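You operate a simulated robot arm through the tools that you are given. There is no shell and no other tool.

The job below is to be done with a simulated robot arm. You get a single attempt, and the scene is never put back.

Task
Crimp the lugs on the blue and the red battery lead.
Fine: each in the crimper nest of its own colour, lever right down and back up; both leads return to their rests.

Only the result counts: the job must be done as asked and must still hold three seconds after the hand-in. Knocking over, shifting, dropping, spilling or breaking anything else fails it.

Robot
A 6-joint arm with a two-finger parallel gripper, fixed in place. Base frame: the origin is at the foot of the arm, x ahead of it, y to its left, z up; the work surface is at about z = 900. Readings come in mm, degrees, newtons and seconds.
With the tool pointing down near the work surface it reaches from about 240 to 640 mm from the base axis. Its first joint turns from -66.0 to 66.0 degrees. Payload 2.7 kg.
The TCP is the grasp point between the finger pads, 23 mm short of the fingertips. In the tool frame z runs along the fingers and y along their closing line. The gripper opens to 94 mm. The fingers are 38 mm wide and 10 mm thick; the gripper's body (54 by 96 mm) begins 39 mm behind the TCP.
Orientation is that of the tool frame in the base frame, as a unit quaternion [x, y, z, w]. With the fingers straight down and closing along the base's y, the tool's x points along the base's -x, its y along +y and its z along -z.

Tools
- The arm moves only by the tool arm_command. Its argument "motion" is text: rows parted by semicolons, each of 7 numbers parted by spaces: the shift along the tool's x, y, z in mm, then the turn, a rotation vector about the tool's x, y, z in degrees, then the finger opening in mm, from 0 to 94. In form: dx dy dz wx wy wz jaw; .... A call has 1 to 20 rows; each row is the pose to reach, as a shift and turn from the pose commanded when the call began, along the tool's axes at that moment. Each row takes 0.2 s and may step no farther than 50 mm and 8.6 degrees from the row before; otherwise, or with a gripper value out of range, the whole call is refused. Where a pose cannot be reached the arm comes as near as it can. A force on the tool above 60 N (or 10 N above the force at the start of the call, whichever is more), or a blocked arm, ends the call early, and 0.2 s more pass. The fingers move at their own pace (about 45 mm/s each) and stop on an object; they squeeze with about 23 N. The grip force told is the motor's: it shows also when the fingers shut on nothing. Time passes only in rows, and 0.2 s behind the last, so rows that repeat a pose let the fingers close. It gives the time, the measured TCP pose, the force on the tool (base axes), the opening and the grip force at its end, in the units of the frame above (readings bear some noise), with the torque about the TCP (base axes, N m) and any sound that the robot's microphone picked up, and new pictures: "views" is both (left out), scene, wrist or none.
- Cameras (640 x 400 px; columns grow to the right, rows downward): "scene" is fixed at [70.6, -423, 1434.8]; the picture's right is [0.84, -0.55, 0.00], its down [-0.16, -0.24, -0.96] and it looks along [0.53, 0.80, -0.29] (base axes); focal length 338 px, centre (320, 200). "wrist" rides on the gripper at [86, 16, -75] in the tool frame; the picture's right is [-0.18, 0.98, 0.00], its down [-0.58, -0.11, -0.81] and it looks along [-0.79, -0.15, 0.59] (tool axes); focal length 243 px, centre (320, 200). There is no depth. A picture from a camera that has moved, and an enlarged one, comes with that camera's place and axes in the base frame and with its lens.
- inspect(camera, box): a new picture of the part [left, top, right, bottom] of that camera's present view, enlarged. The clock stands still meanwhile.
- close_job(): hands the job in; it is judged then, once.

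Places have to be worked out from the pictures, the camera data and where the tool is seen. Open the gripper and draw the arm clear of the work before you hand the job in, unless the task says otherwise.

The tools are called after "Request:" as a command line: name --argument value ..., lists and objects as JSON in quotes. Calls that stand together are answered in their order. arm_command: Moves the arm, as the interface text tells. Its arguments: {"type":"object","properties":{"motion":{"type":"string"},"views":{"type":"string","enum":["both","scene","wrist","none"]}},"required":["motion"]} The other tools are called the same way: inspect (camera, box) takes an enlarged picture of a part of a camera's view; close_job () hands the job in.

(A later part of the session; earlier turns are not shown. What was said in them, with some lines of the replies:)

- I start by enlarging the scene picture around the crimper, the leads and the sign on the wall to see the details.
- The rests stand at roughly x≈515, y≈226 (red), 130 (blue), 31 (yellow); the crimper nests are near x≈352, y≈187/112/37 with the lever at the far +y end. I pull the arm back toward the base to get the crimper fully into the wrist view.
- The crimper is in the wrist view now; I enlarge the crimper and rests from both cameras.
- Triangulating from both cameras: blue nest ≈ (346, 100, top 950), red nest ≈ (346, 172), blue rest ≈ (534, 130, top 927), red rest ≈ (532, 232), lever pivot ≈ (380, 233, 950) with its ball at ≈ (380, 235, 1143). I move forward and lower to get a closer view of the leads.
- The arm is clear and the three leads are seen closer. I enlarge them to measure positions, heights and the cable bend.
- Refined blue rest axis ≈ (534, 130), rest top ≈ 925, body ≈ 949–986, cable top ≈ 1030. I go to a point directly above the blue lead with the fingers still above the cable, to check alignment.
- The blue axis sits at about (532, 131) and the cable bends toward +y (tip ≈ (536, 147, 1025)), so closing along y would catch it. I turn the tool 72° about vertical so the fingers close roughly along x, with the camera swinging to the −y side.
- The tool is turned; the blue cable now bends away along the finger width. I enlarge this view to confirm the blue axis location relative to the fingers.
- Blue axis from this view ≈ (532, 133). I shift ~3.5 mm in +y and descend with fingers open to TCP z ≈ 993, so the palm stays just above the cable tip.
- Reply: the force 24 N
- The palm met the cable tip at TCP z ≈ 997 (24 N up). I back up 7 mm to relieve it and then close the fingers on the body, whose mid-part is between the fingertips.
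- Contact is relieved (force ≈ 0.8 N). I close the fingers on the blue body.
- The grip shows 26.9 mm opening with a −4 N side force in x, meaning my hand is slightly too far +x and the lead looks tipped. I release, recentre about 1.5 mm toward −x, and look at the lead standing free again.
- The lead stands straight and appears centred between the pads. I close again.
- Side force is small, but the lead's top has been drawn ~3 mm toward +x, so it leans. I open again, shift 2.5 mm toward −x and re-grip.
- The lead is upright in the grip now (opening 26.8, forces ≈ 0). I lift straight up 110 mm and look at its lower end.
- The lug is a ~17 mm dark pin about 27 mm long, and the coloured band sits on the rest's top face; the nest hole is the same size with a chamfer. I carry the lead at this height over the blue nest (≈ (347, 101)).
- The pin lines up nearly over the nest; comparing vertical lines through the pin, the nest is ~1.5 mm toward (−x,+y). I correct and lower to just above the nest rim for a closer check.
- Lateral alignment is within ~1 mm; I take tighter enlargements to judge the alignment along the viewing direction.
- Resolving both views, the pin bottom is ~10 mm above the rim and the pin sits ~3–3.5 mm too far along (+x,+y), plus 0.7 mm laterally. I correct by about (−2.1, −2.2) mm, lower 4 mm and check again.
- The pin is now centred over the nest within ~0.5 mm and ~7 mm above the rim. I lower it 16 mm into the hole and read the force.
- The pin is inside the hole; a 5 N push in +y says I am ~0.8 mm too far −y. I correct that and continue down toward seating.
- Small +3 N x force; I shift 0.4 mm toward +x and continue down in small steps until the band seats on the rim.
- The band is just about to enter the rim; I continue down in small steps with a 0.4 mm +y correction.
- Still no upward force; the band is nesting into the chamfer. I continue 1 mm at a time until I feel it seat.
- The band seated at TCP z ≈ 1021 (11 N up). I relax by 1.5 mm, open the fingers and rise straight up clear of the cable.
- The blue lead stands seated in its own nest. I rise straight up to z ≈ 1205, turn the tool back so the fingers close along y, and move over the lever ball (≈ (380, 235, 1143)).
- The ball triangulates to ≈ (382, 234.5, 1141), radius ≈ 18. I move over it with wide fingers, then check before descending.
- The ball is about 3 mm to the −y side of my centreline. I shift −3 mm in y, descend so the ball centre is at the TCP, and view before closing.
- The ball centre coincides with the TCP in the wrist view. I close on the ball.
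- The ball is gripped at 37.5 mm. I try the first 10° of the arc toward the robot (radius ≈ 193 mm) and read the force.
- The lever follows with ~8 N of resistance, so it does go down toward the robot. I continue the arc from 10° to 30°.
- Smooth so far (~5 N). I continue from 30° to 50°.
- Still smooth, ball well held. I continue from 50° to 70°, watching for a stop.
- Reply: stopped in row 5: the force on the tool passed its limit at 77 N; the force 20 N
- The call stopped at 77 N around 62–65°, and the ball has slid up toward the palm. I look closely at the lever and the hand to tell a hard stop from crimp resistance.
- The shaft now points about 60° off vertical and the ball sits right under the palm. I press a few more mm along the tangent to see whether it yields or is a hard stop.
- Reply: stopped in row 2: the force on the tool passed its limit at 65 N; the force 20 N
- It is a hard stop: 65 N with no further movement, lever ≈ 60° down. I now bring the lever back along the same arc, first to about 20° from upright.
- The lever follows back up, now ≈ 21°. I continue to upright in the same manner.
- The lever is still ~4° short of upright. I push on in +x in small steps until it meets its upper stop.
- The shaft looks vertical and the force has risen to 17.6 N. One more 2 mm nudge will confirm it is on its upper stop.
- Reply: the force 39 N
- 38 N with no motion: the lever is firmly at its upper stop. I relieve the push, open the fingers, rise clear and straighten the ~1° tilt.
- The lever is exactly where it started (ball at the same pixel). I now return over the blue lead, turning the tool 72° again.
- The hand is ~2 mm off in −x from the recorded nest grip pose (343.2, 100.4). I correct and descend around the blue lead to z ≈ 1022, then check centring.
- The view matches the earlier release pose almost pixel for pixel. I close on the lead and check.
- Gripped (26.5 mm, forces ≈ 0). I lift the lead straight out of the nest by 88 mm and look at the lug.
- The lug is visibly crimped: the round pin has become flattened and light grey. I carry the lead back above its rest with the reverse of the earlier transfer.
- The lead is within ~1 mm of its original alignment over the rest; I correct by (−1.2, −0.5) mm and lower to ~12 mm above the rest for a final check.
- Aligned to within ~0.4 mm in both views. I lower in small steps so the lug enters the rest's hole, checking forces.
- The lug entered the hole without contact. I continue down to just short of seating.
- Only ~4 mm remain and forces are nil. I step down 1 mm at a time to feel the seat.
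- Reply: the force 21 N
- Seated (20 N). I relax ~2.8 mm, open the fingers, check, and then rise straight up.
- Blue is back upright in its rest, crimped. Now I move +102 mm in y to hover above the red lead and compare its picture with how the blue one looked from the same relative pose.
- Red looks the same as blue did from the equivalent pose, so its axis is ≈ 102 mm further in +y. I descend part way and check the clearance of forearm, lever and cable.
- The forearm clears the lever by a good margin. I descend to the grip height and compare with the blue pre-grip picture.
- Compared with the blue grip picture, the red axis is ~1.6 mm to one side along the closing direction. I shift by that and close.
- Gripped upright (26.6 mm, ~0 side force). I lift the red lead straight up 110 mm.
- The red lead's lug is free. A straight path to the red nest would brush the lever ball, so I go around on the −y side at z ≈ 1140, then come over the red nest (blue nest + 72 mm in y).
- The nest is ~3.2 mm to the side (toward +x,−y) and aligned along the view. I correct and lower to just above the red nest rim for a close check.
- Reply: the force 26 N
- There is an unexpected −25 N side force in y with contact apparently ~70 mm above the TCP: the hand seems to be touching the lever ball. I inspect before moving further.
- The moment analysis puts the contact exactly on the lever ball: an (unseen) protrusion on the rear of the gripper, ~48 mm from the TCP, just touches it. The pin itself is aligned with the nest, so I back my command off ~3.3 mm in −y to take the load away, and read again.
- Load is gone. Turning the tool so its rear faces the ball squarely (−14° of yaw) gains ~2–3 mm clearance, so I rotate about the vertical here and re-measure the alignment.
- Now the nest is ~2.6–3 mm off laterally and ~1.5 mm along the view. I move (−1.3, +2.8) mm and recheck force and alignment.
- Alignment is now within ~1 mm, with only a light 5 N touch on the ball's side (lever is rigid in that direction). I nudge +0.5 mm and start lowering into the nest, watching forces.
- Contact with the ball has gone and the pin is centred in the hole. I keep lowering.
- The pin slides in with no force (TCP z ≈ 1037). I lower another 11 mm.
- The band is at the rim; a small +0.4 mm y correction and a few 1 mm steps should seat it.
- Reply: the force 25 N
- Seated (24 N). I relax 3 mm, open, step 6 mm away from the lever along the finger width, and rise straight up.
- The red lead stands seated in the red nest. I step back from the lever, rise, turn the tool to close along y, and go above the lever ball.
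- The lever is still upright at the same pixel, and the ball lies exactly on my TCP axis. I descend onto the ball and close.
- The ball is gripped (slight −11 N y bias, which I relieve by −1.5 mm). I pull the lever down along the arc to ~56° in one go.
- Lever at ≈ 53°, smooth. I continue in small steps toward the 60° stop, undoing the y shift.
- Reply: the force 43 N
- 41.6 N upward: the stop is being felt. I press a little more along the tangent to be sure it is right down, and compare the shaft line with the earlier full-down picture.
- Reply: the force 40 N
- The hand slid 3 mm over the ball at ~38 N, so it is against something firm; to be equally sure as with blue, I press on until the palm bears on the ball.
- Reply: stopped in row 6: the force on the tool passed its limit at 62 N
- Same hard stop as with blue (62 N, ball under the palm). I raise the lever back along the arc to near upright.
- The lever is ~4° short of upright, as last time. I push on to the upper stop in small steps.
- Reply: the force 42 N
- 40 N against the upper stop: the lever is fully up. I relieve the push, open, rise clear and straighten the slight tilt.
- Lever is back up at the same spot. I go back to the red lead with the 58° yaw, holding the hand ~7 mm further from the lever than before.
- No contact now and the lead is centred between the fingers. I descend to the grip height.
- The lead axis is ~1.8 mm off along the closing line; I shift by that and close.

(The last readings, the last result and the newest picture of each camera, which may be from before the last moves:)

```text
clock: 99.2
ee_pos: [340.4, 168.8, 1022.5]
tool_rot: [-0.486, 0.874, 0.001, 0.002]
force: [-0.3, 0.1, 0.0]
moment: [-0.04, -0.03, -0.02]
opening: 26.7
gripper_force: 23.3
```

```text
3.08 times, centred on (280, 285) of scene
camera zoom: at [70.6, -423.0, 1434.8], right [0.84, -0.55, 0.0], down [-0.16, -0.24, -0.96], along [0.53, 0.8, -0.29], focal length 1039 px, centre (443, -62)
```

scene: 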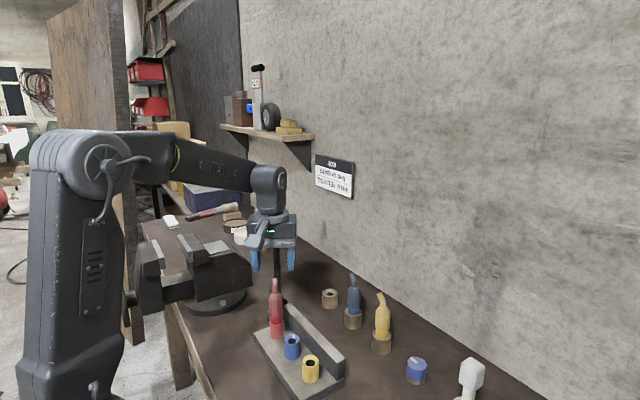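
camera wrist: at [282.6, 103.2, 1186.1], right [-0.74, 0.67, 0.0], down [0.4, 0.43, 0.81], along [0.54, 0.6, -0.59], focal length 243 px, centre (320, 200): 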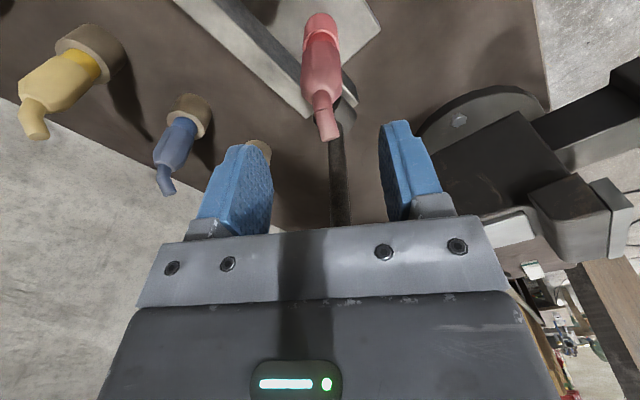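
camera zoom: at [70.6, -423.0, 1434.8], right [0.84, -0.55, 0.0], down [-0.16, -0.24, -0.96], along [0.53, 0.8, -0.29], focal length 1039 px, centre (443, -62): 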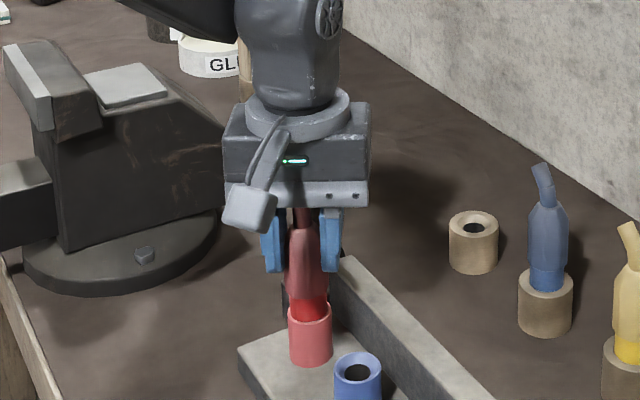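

Gripped (26.7 mm, no side force). I lift straight out by 100 mm and inspect the lug.

Request:
arm_command --motion "0 0 -5 0 0 0 20; 0 0 -15 0 0 0 20; 0 0 -30 0 0 0 20; 0 0 -50 0 0 0 20; 0 0 -70 0 0 0 20; 0 0 -100 0 0 0 20; 0 0 -100 0 0 0 20" --views "both"

Request:
inspect --camera "scene" --box '[250, 240, 310, 320]'

Request:
inspect --camera "wrist" --box '[260, 20, 380, 140]'

```text
clock: 100.8
ee_pos: [341.6, 168.4, 1123.2]
tool_rot: [-0.486, 0.874, 0.0, 0.001]
force: [0.2, -0.1, -0.4]
moment: [0.01, -0.02, -0.02]
opening: 26.4
gripper_force: 23.3
camera wrist: at [281.7, 104.1, 1198.2], right [-0.74, 0.67, 0.0], down [0.4, 0.43, 0.81], along [0.54, 0.6, -0.59], focal length 243 px, centre (320, 200)
```

scene: 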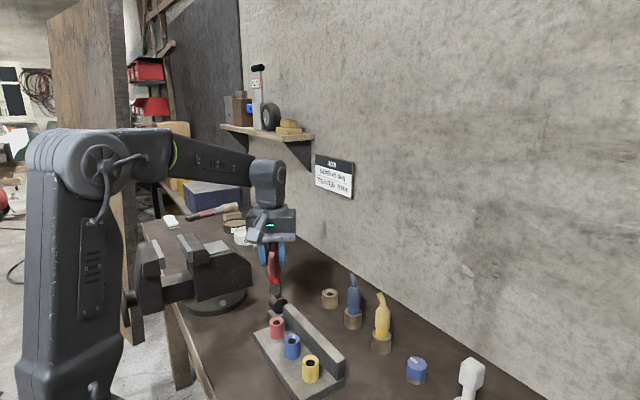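
wrist: 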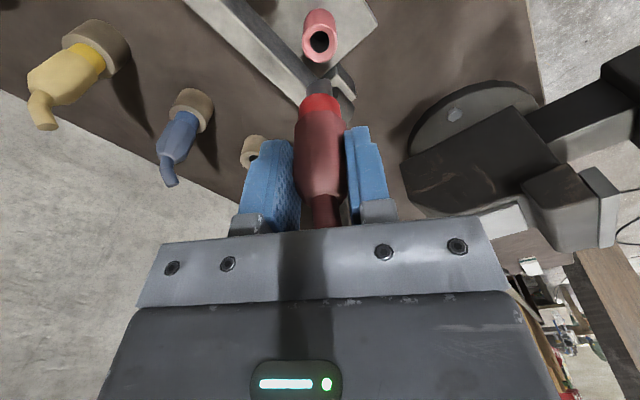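

```text
5.00 times, centred on (280, 280) of scene
camera zoom: at [70.6, -423.0, 1434.8], right [0.84, -0.55, 0.0], down [-0.16, -0.24, -0.96], along [0.53, 0.8, -0.29], focal length 1688 px, centre (520, -200)
```

zoom: 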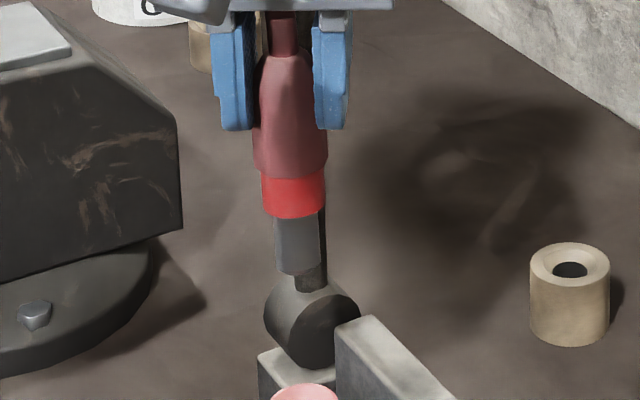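

```text
3.33 times, centred on (320, 80) of wrist
camera zoom: at [281.7, 104.1, 1198.2], right [-0.74, 0.67, 0.0], down [0.4, 0.43, 0.81], along [0.54, 0.6, -0.59], focal length 809 px, centre (320, 600)
```

zoom: 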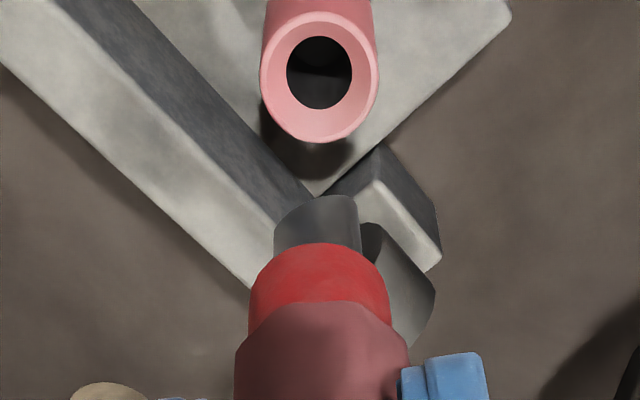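

The red lug is flattened too, the same as the blue one: crimped. I carry the lead around the −y side of the lever at a height that clears the blue lead, back to above the red rest.

Request:
arm_command --motion "11.9 -7.4 -12 0 0 0 20; 23.8 -14.8 -25 0 0 0 20; 4.3 -46.2 -25 0 0 0 20; -15.3 -77.6 -25 0 0 0 20; -34.2 -108.2 -25 0 0 0 20; -72.4 -113.9 -25 0 0 0 20; -110.7 -119.6 -25 0 0 0 20; -149 -125.7 -25 0 0 0 20; -149 -125.7 12 0 0 0 20; -149 -125.7 12 0 0 0 20" --views "both"

Request:
inspect --camera "scene" --box '[290, 220, 380, 320]'

Request:
inspect --camera "wrist" --box '[260, 0, 380, 120]'

```text
clock: 103.0
ee_pos: [525.6, 227.4, 1111.7]
tool_rot: [-0.486, 0.874, 0.001, 0.002]
force: [0.2, -0.5, 0.1]
moment: [0.0, 0.01, 0.02]
opening: 26.8
gripper_force: 23.4
camera wrist: at [465.3, 162.9, 1186.2], right [-0.74, 0.67, 0.0], down [0.4, 0.43, 0.81], along [0.54, 0.6, -0.59], focal length 243 px, centre (320, 200)
```

scene: 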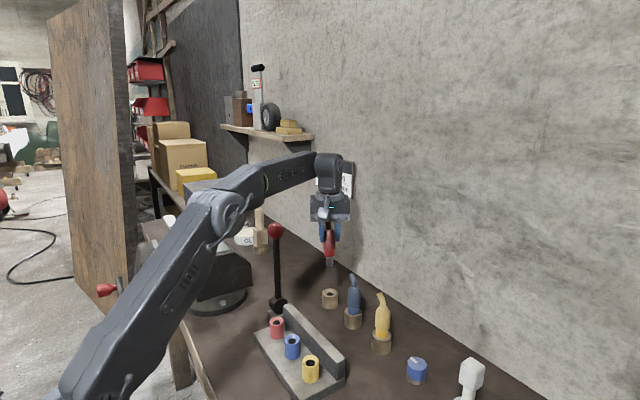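
wrist: 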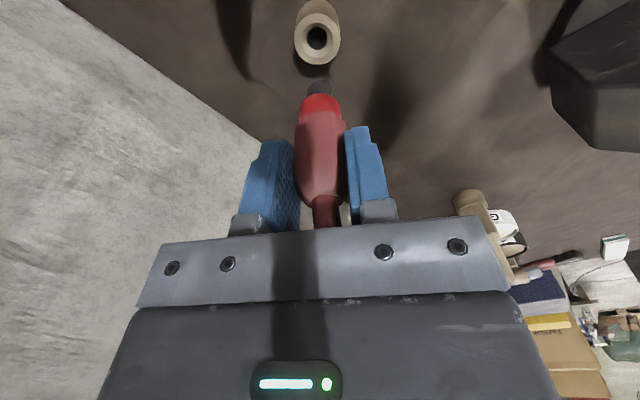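

```text
4.00 times, centred on (335, 270) of scene
camera zoom: at [70.6, -422.9, 1434.8], right [0.84, -0.55, 0.0], down [-0.16, -0.24, -0.96], along [0.52, 0.8, -0.29], focal length 1351 px, centre (260, -80)
```

zoom: 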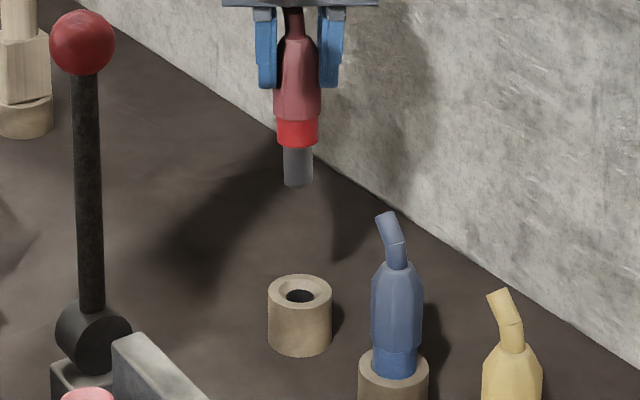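

```text
3.33 times, centred on (320, 60) of wrist
camera zoom: at [465.3, 162.9, 1186.2], right [-0.74, 0.67, 0.0], down [0.4, 0.43, 0.81], along [0.54, 0.6, -0.59], focal length 809 px, centre (320, 667)
```

zoom: 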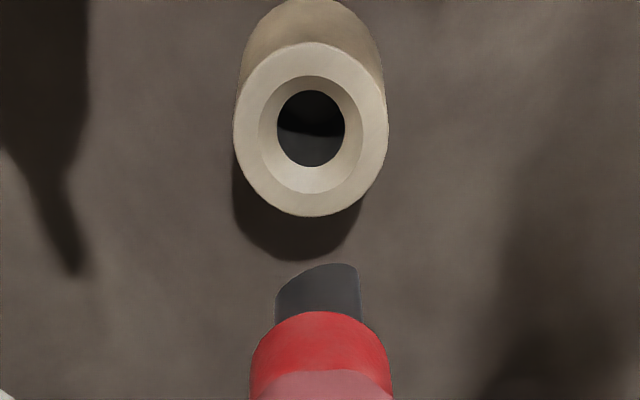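

The rest is ~2.2 mm off laterally. I correct by (+1.5, −1.75) mm and lower to ~13 mm above it for the final check.

Request:
arm_command --motion "0.7 -2.2 20 0 0 0 20; 0.7 -2.2 40 0 0 0 20; 0.7 -2.2 58 0 0 0 20; 0.7 -2.2 70 0 0 0 20; 0.7 -2.2 70 0 0 0 20" --views "none"

Request:
inspect --camera "scene" --box '[305, 260, 355, 315]'

Request:
inspect --camera "wrist" --box '[280, 10, 360, 100]'

```text
clock: 104.2
ee_pos: [527.2, 226.9, 1041.0]
tool_rot: [-0.486, 0.874, 0.001, 0.002]
force: [-0.6, -0.2, -0.6]
moment: [-0.01, -0.02, 0.01]
opening: 26.5
gripper_force: 23.1
```

```text
7.27 times, centred on (330, 288) of scene
camera zoom: at [70.6, -423.0, 1434.8], right [0.84, -0.55, 0.0], down [-0.16, -0.24, -0.96], along [0.53, 0.8, -0.29], focal length 2456 px, centre (247, -436)
```

zoom: 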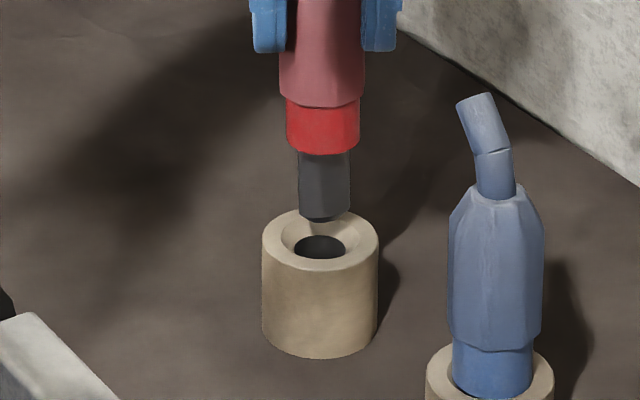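

```text
4.44 times, centred on (320, 55) of wrist
camera zoom: at [469.1, 162.6, 1115.6], right [-0.74, 0.67, 0.0], down [0.4, 0.43, 0.81], along [0.54, 0.6, -0.59], focal length 1078 px, centre (320, 844)
```

zoom: 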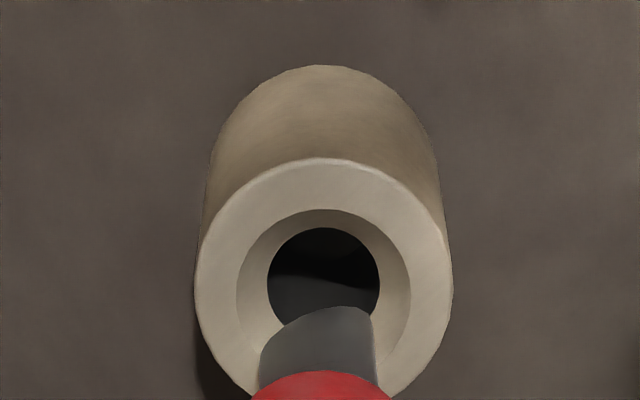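

Remaining offset ≈ (−1.4, +0.2) mm. I correct and lower slowly into the rest's hole, watching the force.

Request:
arm_command --motion "0.6 1.3 0 0 0 0 20; 0.6 1.3 5 0 0 0 20; 0.6 1.3 10 0 0 0 20; 0.6 1.3 14 0 0 0 20; 0.6 1.3 18 0 0 0 20; 0.6 1.3 18 0 0 0 20" --views "none"

Request:
inspect --camera "scene" --box '[305, 260, 355, 315]'

Request:
inspect --camera "wrist" --box '[280, 10, 360, 100]'

```text
clock: 105.7
ee_pos: [525.7, 228.6, 1023.8]
tool_rot: [-0.487, 0.874, 0.0, 0.001]
force: [-0.3, -0.1, -0.2]
moment: [0.01, 0.02, 0.01]
opening: 26.7
gripper_force: 23.1
```

```text
7.27 times, centred on (330, 288) of scene
camera zoom: at [70.6, -423.0, 1434.8], right [0.84, -0.55, 0.0], down [-0.16, -0.24, -0.96], along [0.53, 0.8, -0.29], focal length 2456 px, centre (247, -436)
```

zoom: 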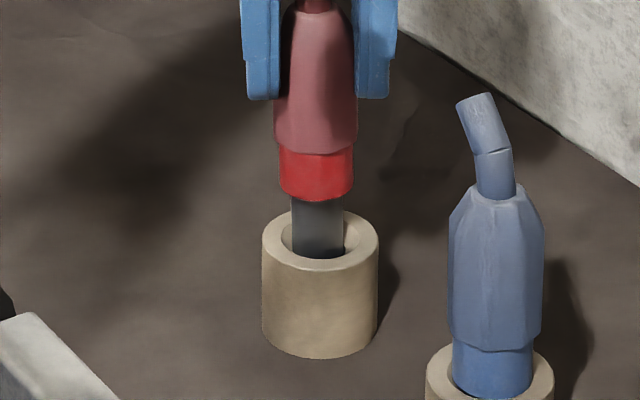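

```text
4.44 times, centred on (320, 55) of wrist
camera zoom: at [466.6, 162.9, 1097.7], right [-0.74, 0.67, 0.0], down [0.4, 0.43, 0.81], along [0.54, 0.6, -0.59], focal length 1078 px, centre (320, 844)
```

zoom: 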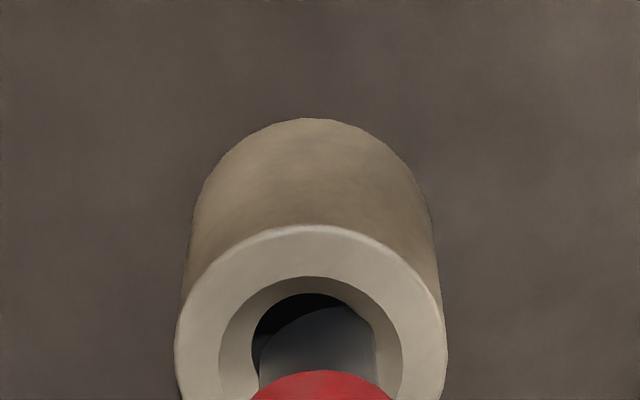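

The lug tip is at the hole with no force; both views ask for ~1 mm back (+0.9, −0.65). I apply it and continue down.

Request:
arm_command --motion "0.1 -1.1 0 0 0 0 20; 0.1 -1.1 4 0 0 0 20; 0.1 -1.1 8 0 0 0 20; 0.1 -1.1 12 0 0 0 20; 0.1 -1.1 12 0 0 0 20" --views "none"

Request:
inspect --camera "scene" --box '[305, 260, 355, 315]'

Request:
inspect --camera "wrist" --box '[280, 20, 360, 110]'

```text
clock: 106.8
ee_pos: [526.2, 225.7, 1010.3]
tool_rot: [-0.486, 0.874, 0.001, 0.002]
force: [0.6, 0.0, 0.4]
moment: [0.01, 0.0, 0.05]
opening: 26.6
gripper_force: 23.0
```

```text
7.27 times, centred on (330, 288) of scene
camera zoom: at [70.6, -423.0, 1434.8], right [0.84, -0.55, 0.0], down [-0.16, -0.24, -0.96], along [0.53, 0.8, -0.29], focal length 2456 px, centre (247, -436)
```

zoom: 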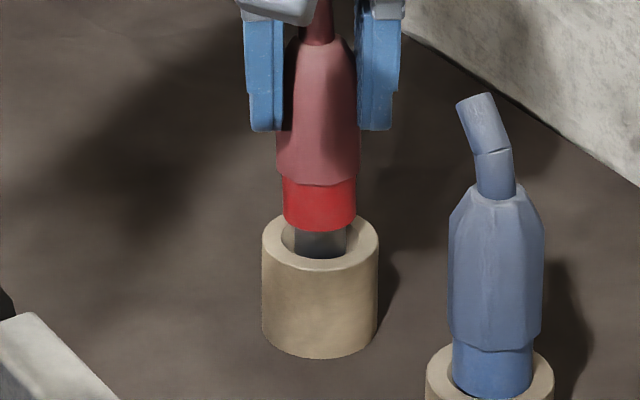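

```text
4.44 times, centred on (320, 65) of wrist
camera zoom: at [467.4, 161.8, 1085.3], right [-0.74, 0.67, 0.0], down [0.4, 0.43, 0.81], along [0.54, 0.6, -0.59], focal length 1078 px, centre (320, 800)
```

zoom: 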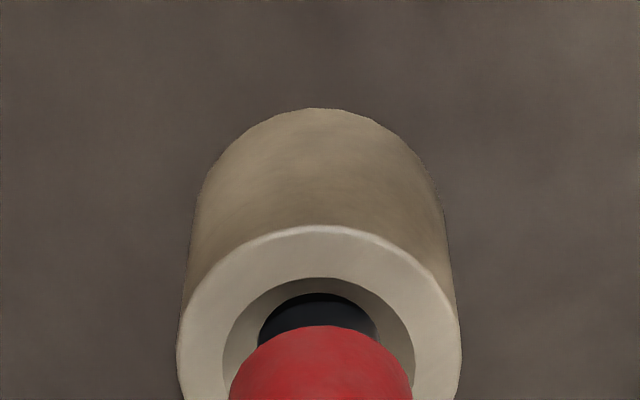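

Going in with no force. I lower the last ~10 mm in small steps until it seats.

Request:
arm_command --motion "0 0 2.5 0 0 0 20; 0 0 5 0 0 0 20; 0 0 7 0 0 0 20; 0 0 8 0 0 0 20; 0 0 8 0 0 0 20" --views "none"

Request:
inspect --camera "scene" --box '[305, 260, 355, 315]'

```text
clock: 108.0
ee_pos: [526.6, 227.0, 1003.5]
tool_rot: [-0.485, 0.874, 0.0, 0.0]
force: [0.3, -0.4, -0.4]
moment: [-0.02, 0.01, 0.01]
opening: 26.3
gripper_force: 23.1
```

```text
7.27 times, centred on (330, 288) of scene
camera zoom: at [70.6, -423.0, 1434.8], right [0.84, -0.55, 0.0], down [-0.16, -0.24, -0.96], along [0.53, 0.8, -0.29], focal length 2456 px, centre (247, -436)
```

zoom: 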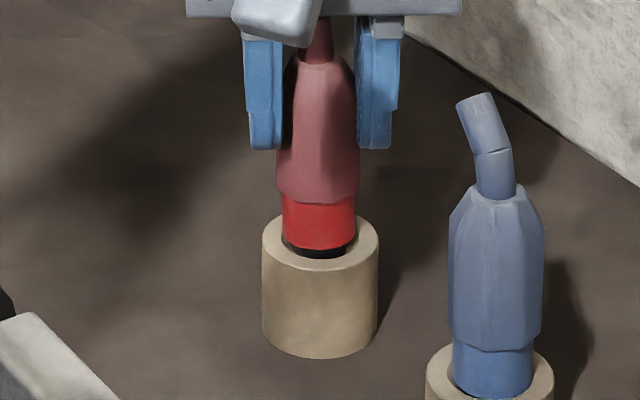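

Request:
arm_command --motion "0 0 1 0 0 0 20; 0 0 2 0 0 0 20; 0 0 3 0 0 0 20; 0 0 4 0 0 0 20; 0 0 4 0 0 0 20" --views "none"

Request:
inspect --camera "scene" --box '[305, 260, 355, 315]'

```text
clock: 109.2
ee_pos: [527.9, 227.0, 999.7]
tool_rot: [-0.485, 0.874, 0.001, 0.002]
force: [-1.6, -3.3, 4.0]
moment: [-0.11, 0.09, 0.01]
opening: 26.4
gripper_force: 23.2
```

```text
7.27 times, centred on (330, 288) of scene
camera zoom: at [70.4, -423.1, 1434.8], right [0.84, -0.55, 0.0], down [-0.16, -0.24, -0.96], along [0.53, 0.8, -0.29], focal length 2456 px, centre (247, -436)
```

zoom: 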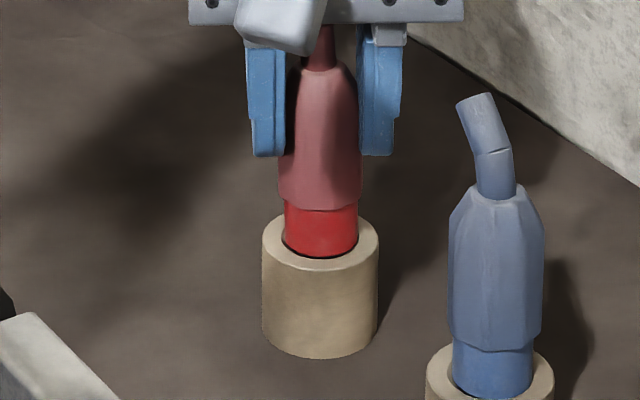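

Contact begins (4 N) with a slight −y push. I ease by (−0.3, −0.4) mm and press 2 mm more to seat fully.

Request:
arm_command --motion "0.5 0 1 0 0 0 20; 0.5 0 2 0 0 0 20; 0.5 0 2 0 0 0 20" --views "none"

Request:
inspect --camera "scene" --box '[305, 260, 355, 315]'

```text
clock: 110.0
ee_pos: [527.2, 226.3, 999.8]
tool_rot: [-0.486, 0.874, 0.001, 0.003]
force: [-4.6, -3.3, 22.3]
moment: [0.01, 0.16, -0.01]
opening: 26.6
gripper_force: 23.0
```

```text
7.27 times, centred on (330, 288) of scene
camera zoom: at [70.0, -423.2, 1434.7], right [0.84, -0.55, 0.0], down [-0.16, -0.24, -0.96], along [0.53, 0.8, -0.28], focal length 2456 px, centre (247, -436)
```

zoom: 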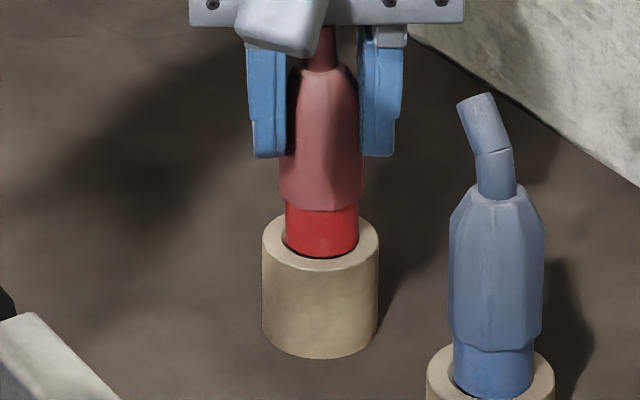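

Seated (22 N). I relax 3 mm, open, rise straight up and check that the lead stays upright.

Request:
arm_command --motion "0 0 -1.5 0 0 0 20; 0 0 -3 0 0 0 20; 0 0 -3 0 0 0 40; 0 0 -3 0 0 0 58; 0 0 -3 0 0 0 58; 0 0 -15 0 0 0 58; 0 0 -40 0 0 0 58; 0 0 -80 0 0 0 58; 0 0 -120 0 0 0 58; 0 0 -160 0 0 0 58; 0 0 -200 0 0 0 58; 0 0 -200 0 0 0 58" --views "both"

Request:
inspect --camera "scene" --box '[240, 210, 420, 390]'

Request:
inspect --camera "scene" --box '[305, 245, 405, 355]'

```text
clock: 112.7
ee_pos: [518.3, 220.1, 1190.6]
tool_rot: [-0.487, 0.874, 0.002, 0.001]
force: [-0.2, -0.3, 0.2]
moment: [0.01, -0.01, 0.02]
opening: 58.0
gripper_force: 0.0
out of reach, approached as far as the arm can: row 11, 12
camera wrist: at [459.1, 156.9, 1264.9], right [-0.74, 0.67, 0.0], down [0.4, 0.43, 0.81], along [0.54, 0.6, -0.59], focal length 243 px, centre (320, 200)
```

scene: 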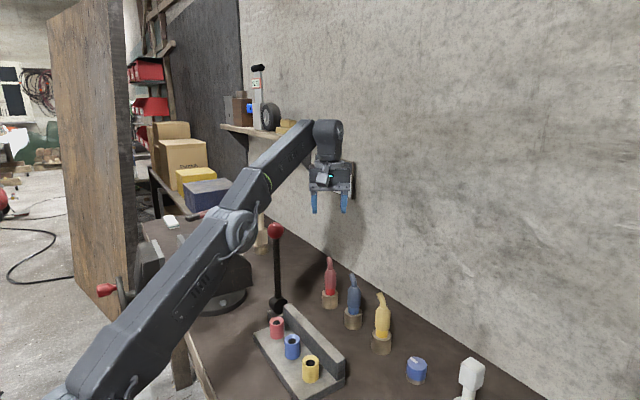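
wrist: 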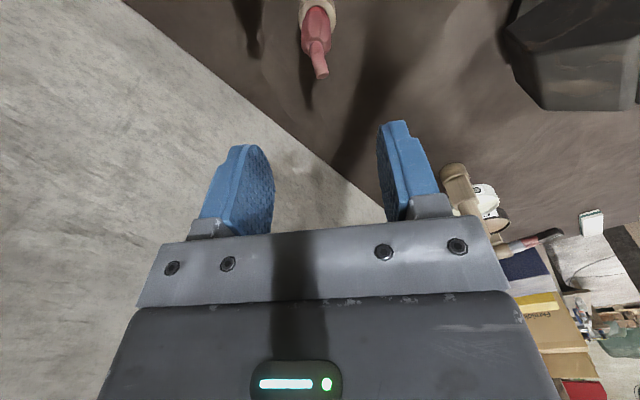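

```text
2.22 times, centred on (330, 300) of scene
camera zoom: at [70.5, -423.0, 1434.8], right [0.84, -0.55, 0.0], down [-0.16, -0.24, -0.96], along [0.53, 0.8, -0.29], focal length 750 px, centre (298, -22)
```

zoom: 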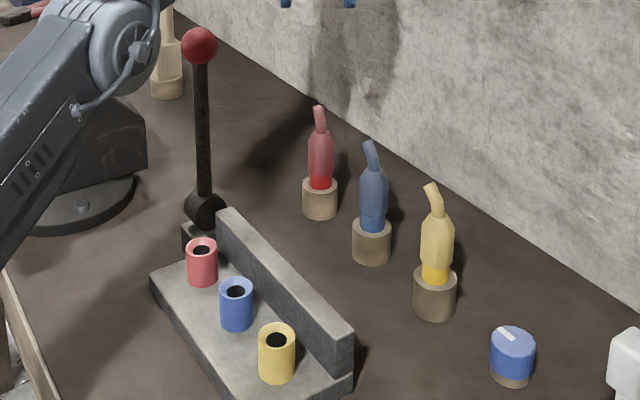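

```text
3.64 times, centred on (355, 300) of scene
camera zoom: at [70.5, -423.0, 1434.8], right [0.84, -0.55, 0.0], down [-0.16, -0.24, -0.96], along [0.53, 0.8, -0.29], focal length 1228 px, centre (193, -164)
```

zoom: 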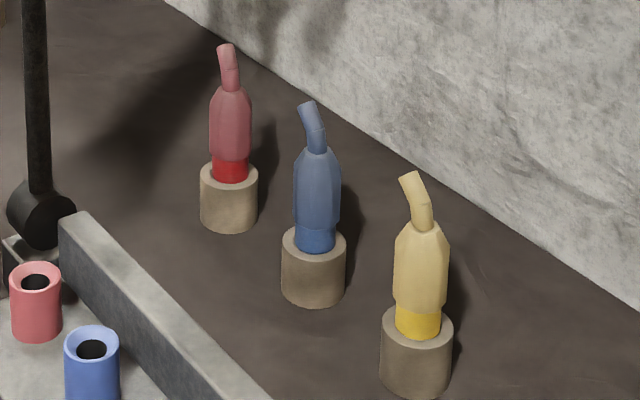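

Both leads stand in their own rests, crimped, and the lever is up. I draw the arm back clear of the work toward its starting area with the gripper open.

Request:
arm_command --motion "34.3 2.2 0 0 0 0 70; 68.7 4.4 -5 0 0 0 80; 103 6.7 -15 0 0 0 90; 137.4 8.9 -25 0 0 0 94; 171.7 11.1 -35 0 0 0 94; 171.7 11.1 -60 0 0 0 94; 171.7 11.1 -60 0 0 0 94" --views "both"

Request:
inspect --camera "scene" --box '[230, 200, 430, 400]'

```text
clock: 114.2
ee_pos: [418.3, 79.1, 1252.3]
tool_rot: [-0.487, 0.874, 0.001, 0.002]
force: [-0.4, -0.1, -0.4]
moment: [-0.02, -0.01, -0.05]
opening: 94.0
gripper_force: 0.1
camera wrist: at [358.9, 15.4, 1327.6], right [-0.74, 0.67, 0.0], down [0.4, 0.43, 0.81], along [0.54, 0.6, -0.59], focal length 243 px, centre (320, 200)
```

scene: 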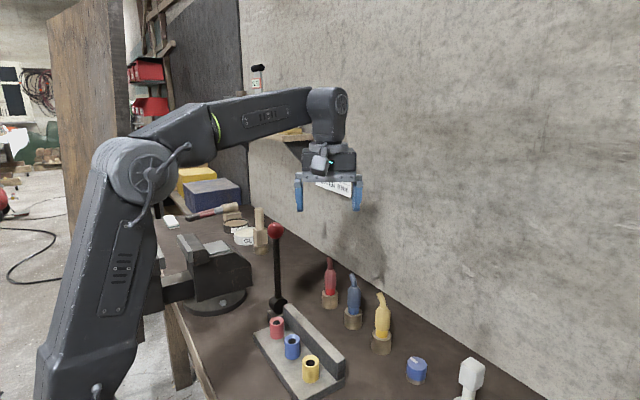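
wrist: 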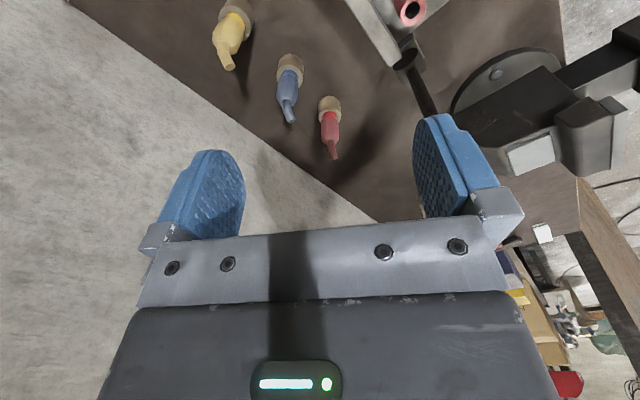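

```text
2.00 times, centred on (330, 300) of scene
camera zoom: at [70.5, -423.0, 1434.8], right [0.84, -0.55, 0.0], down [-0.16, -0.24, -0.96], along [0.53, 0.8, -0.29], focal length 675 px, centre (300, 0)
```

zoom: 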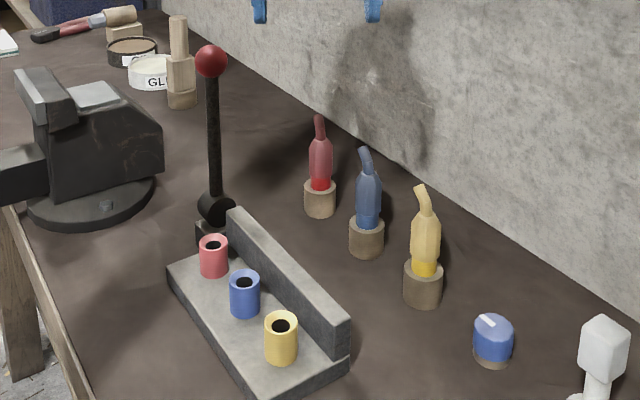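

The arm is clear, the gripper open, both crimped leads are in their rests, the lever is up and nothing else has moved. I hand in the job.

Request:
close_job

```text
The job is handed in.
```

I crimped both leads, each in the nest of its own colour, and put each back in its own rest. The job is handed in, but I have no result back from the judging.

- **Crimps:** for each lead I pulled the lever down to its hard stop (about 60°, 62–77 N) and back to its upper stop. Afterwards both lugs were visibly flattened.
- **Leads:** both stand upright and seated in their own rests.
- **Lever contact:** while lining up the red lead, the back of the gripper pressed sideways on the lever ball at about 25 N. I backed off and turned the hand to clear it. The lever had not moved in the pictures afterwards.
- **Everything else:** the final pictures show nothing else shifted. The gripper is open and the arm is clear of the work.
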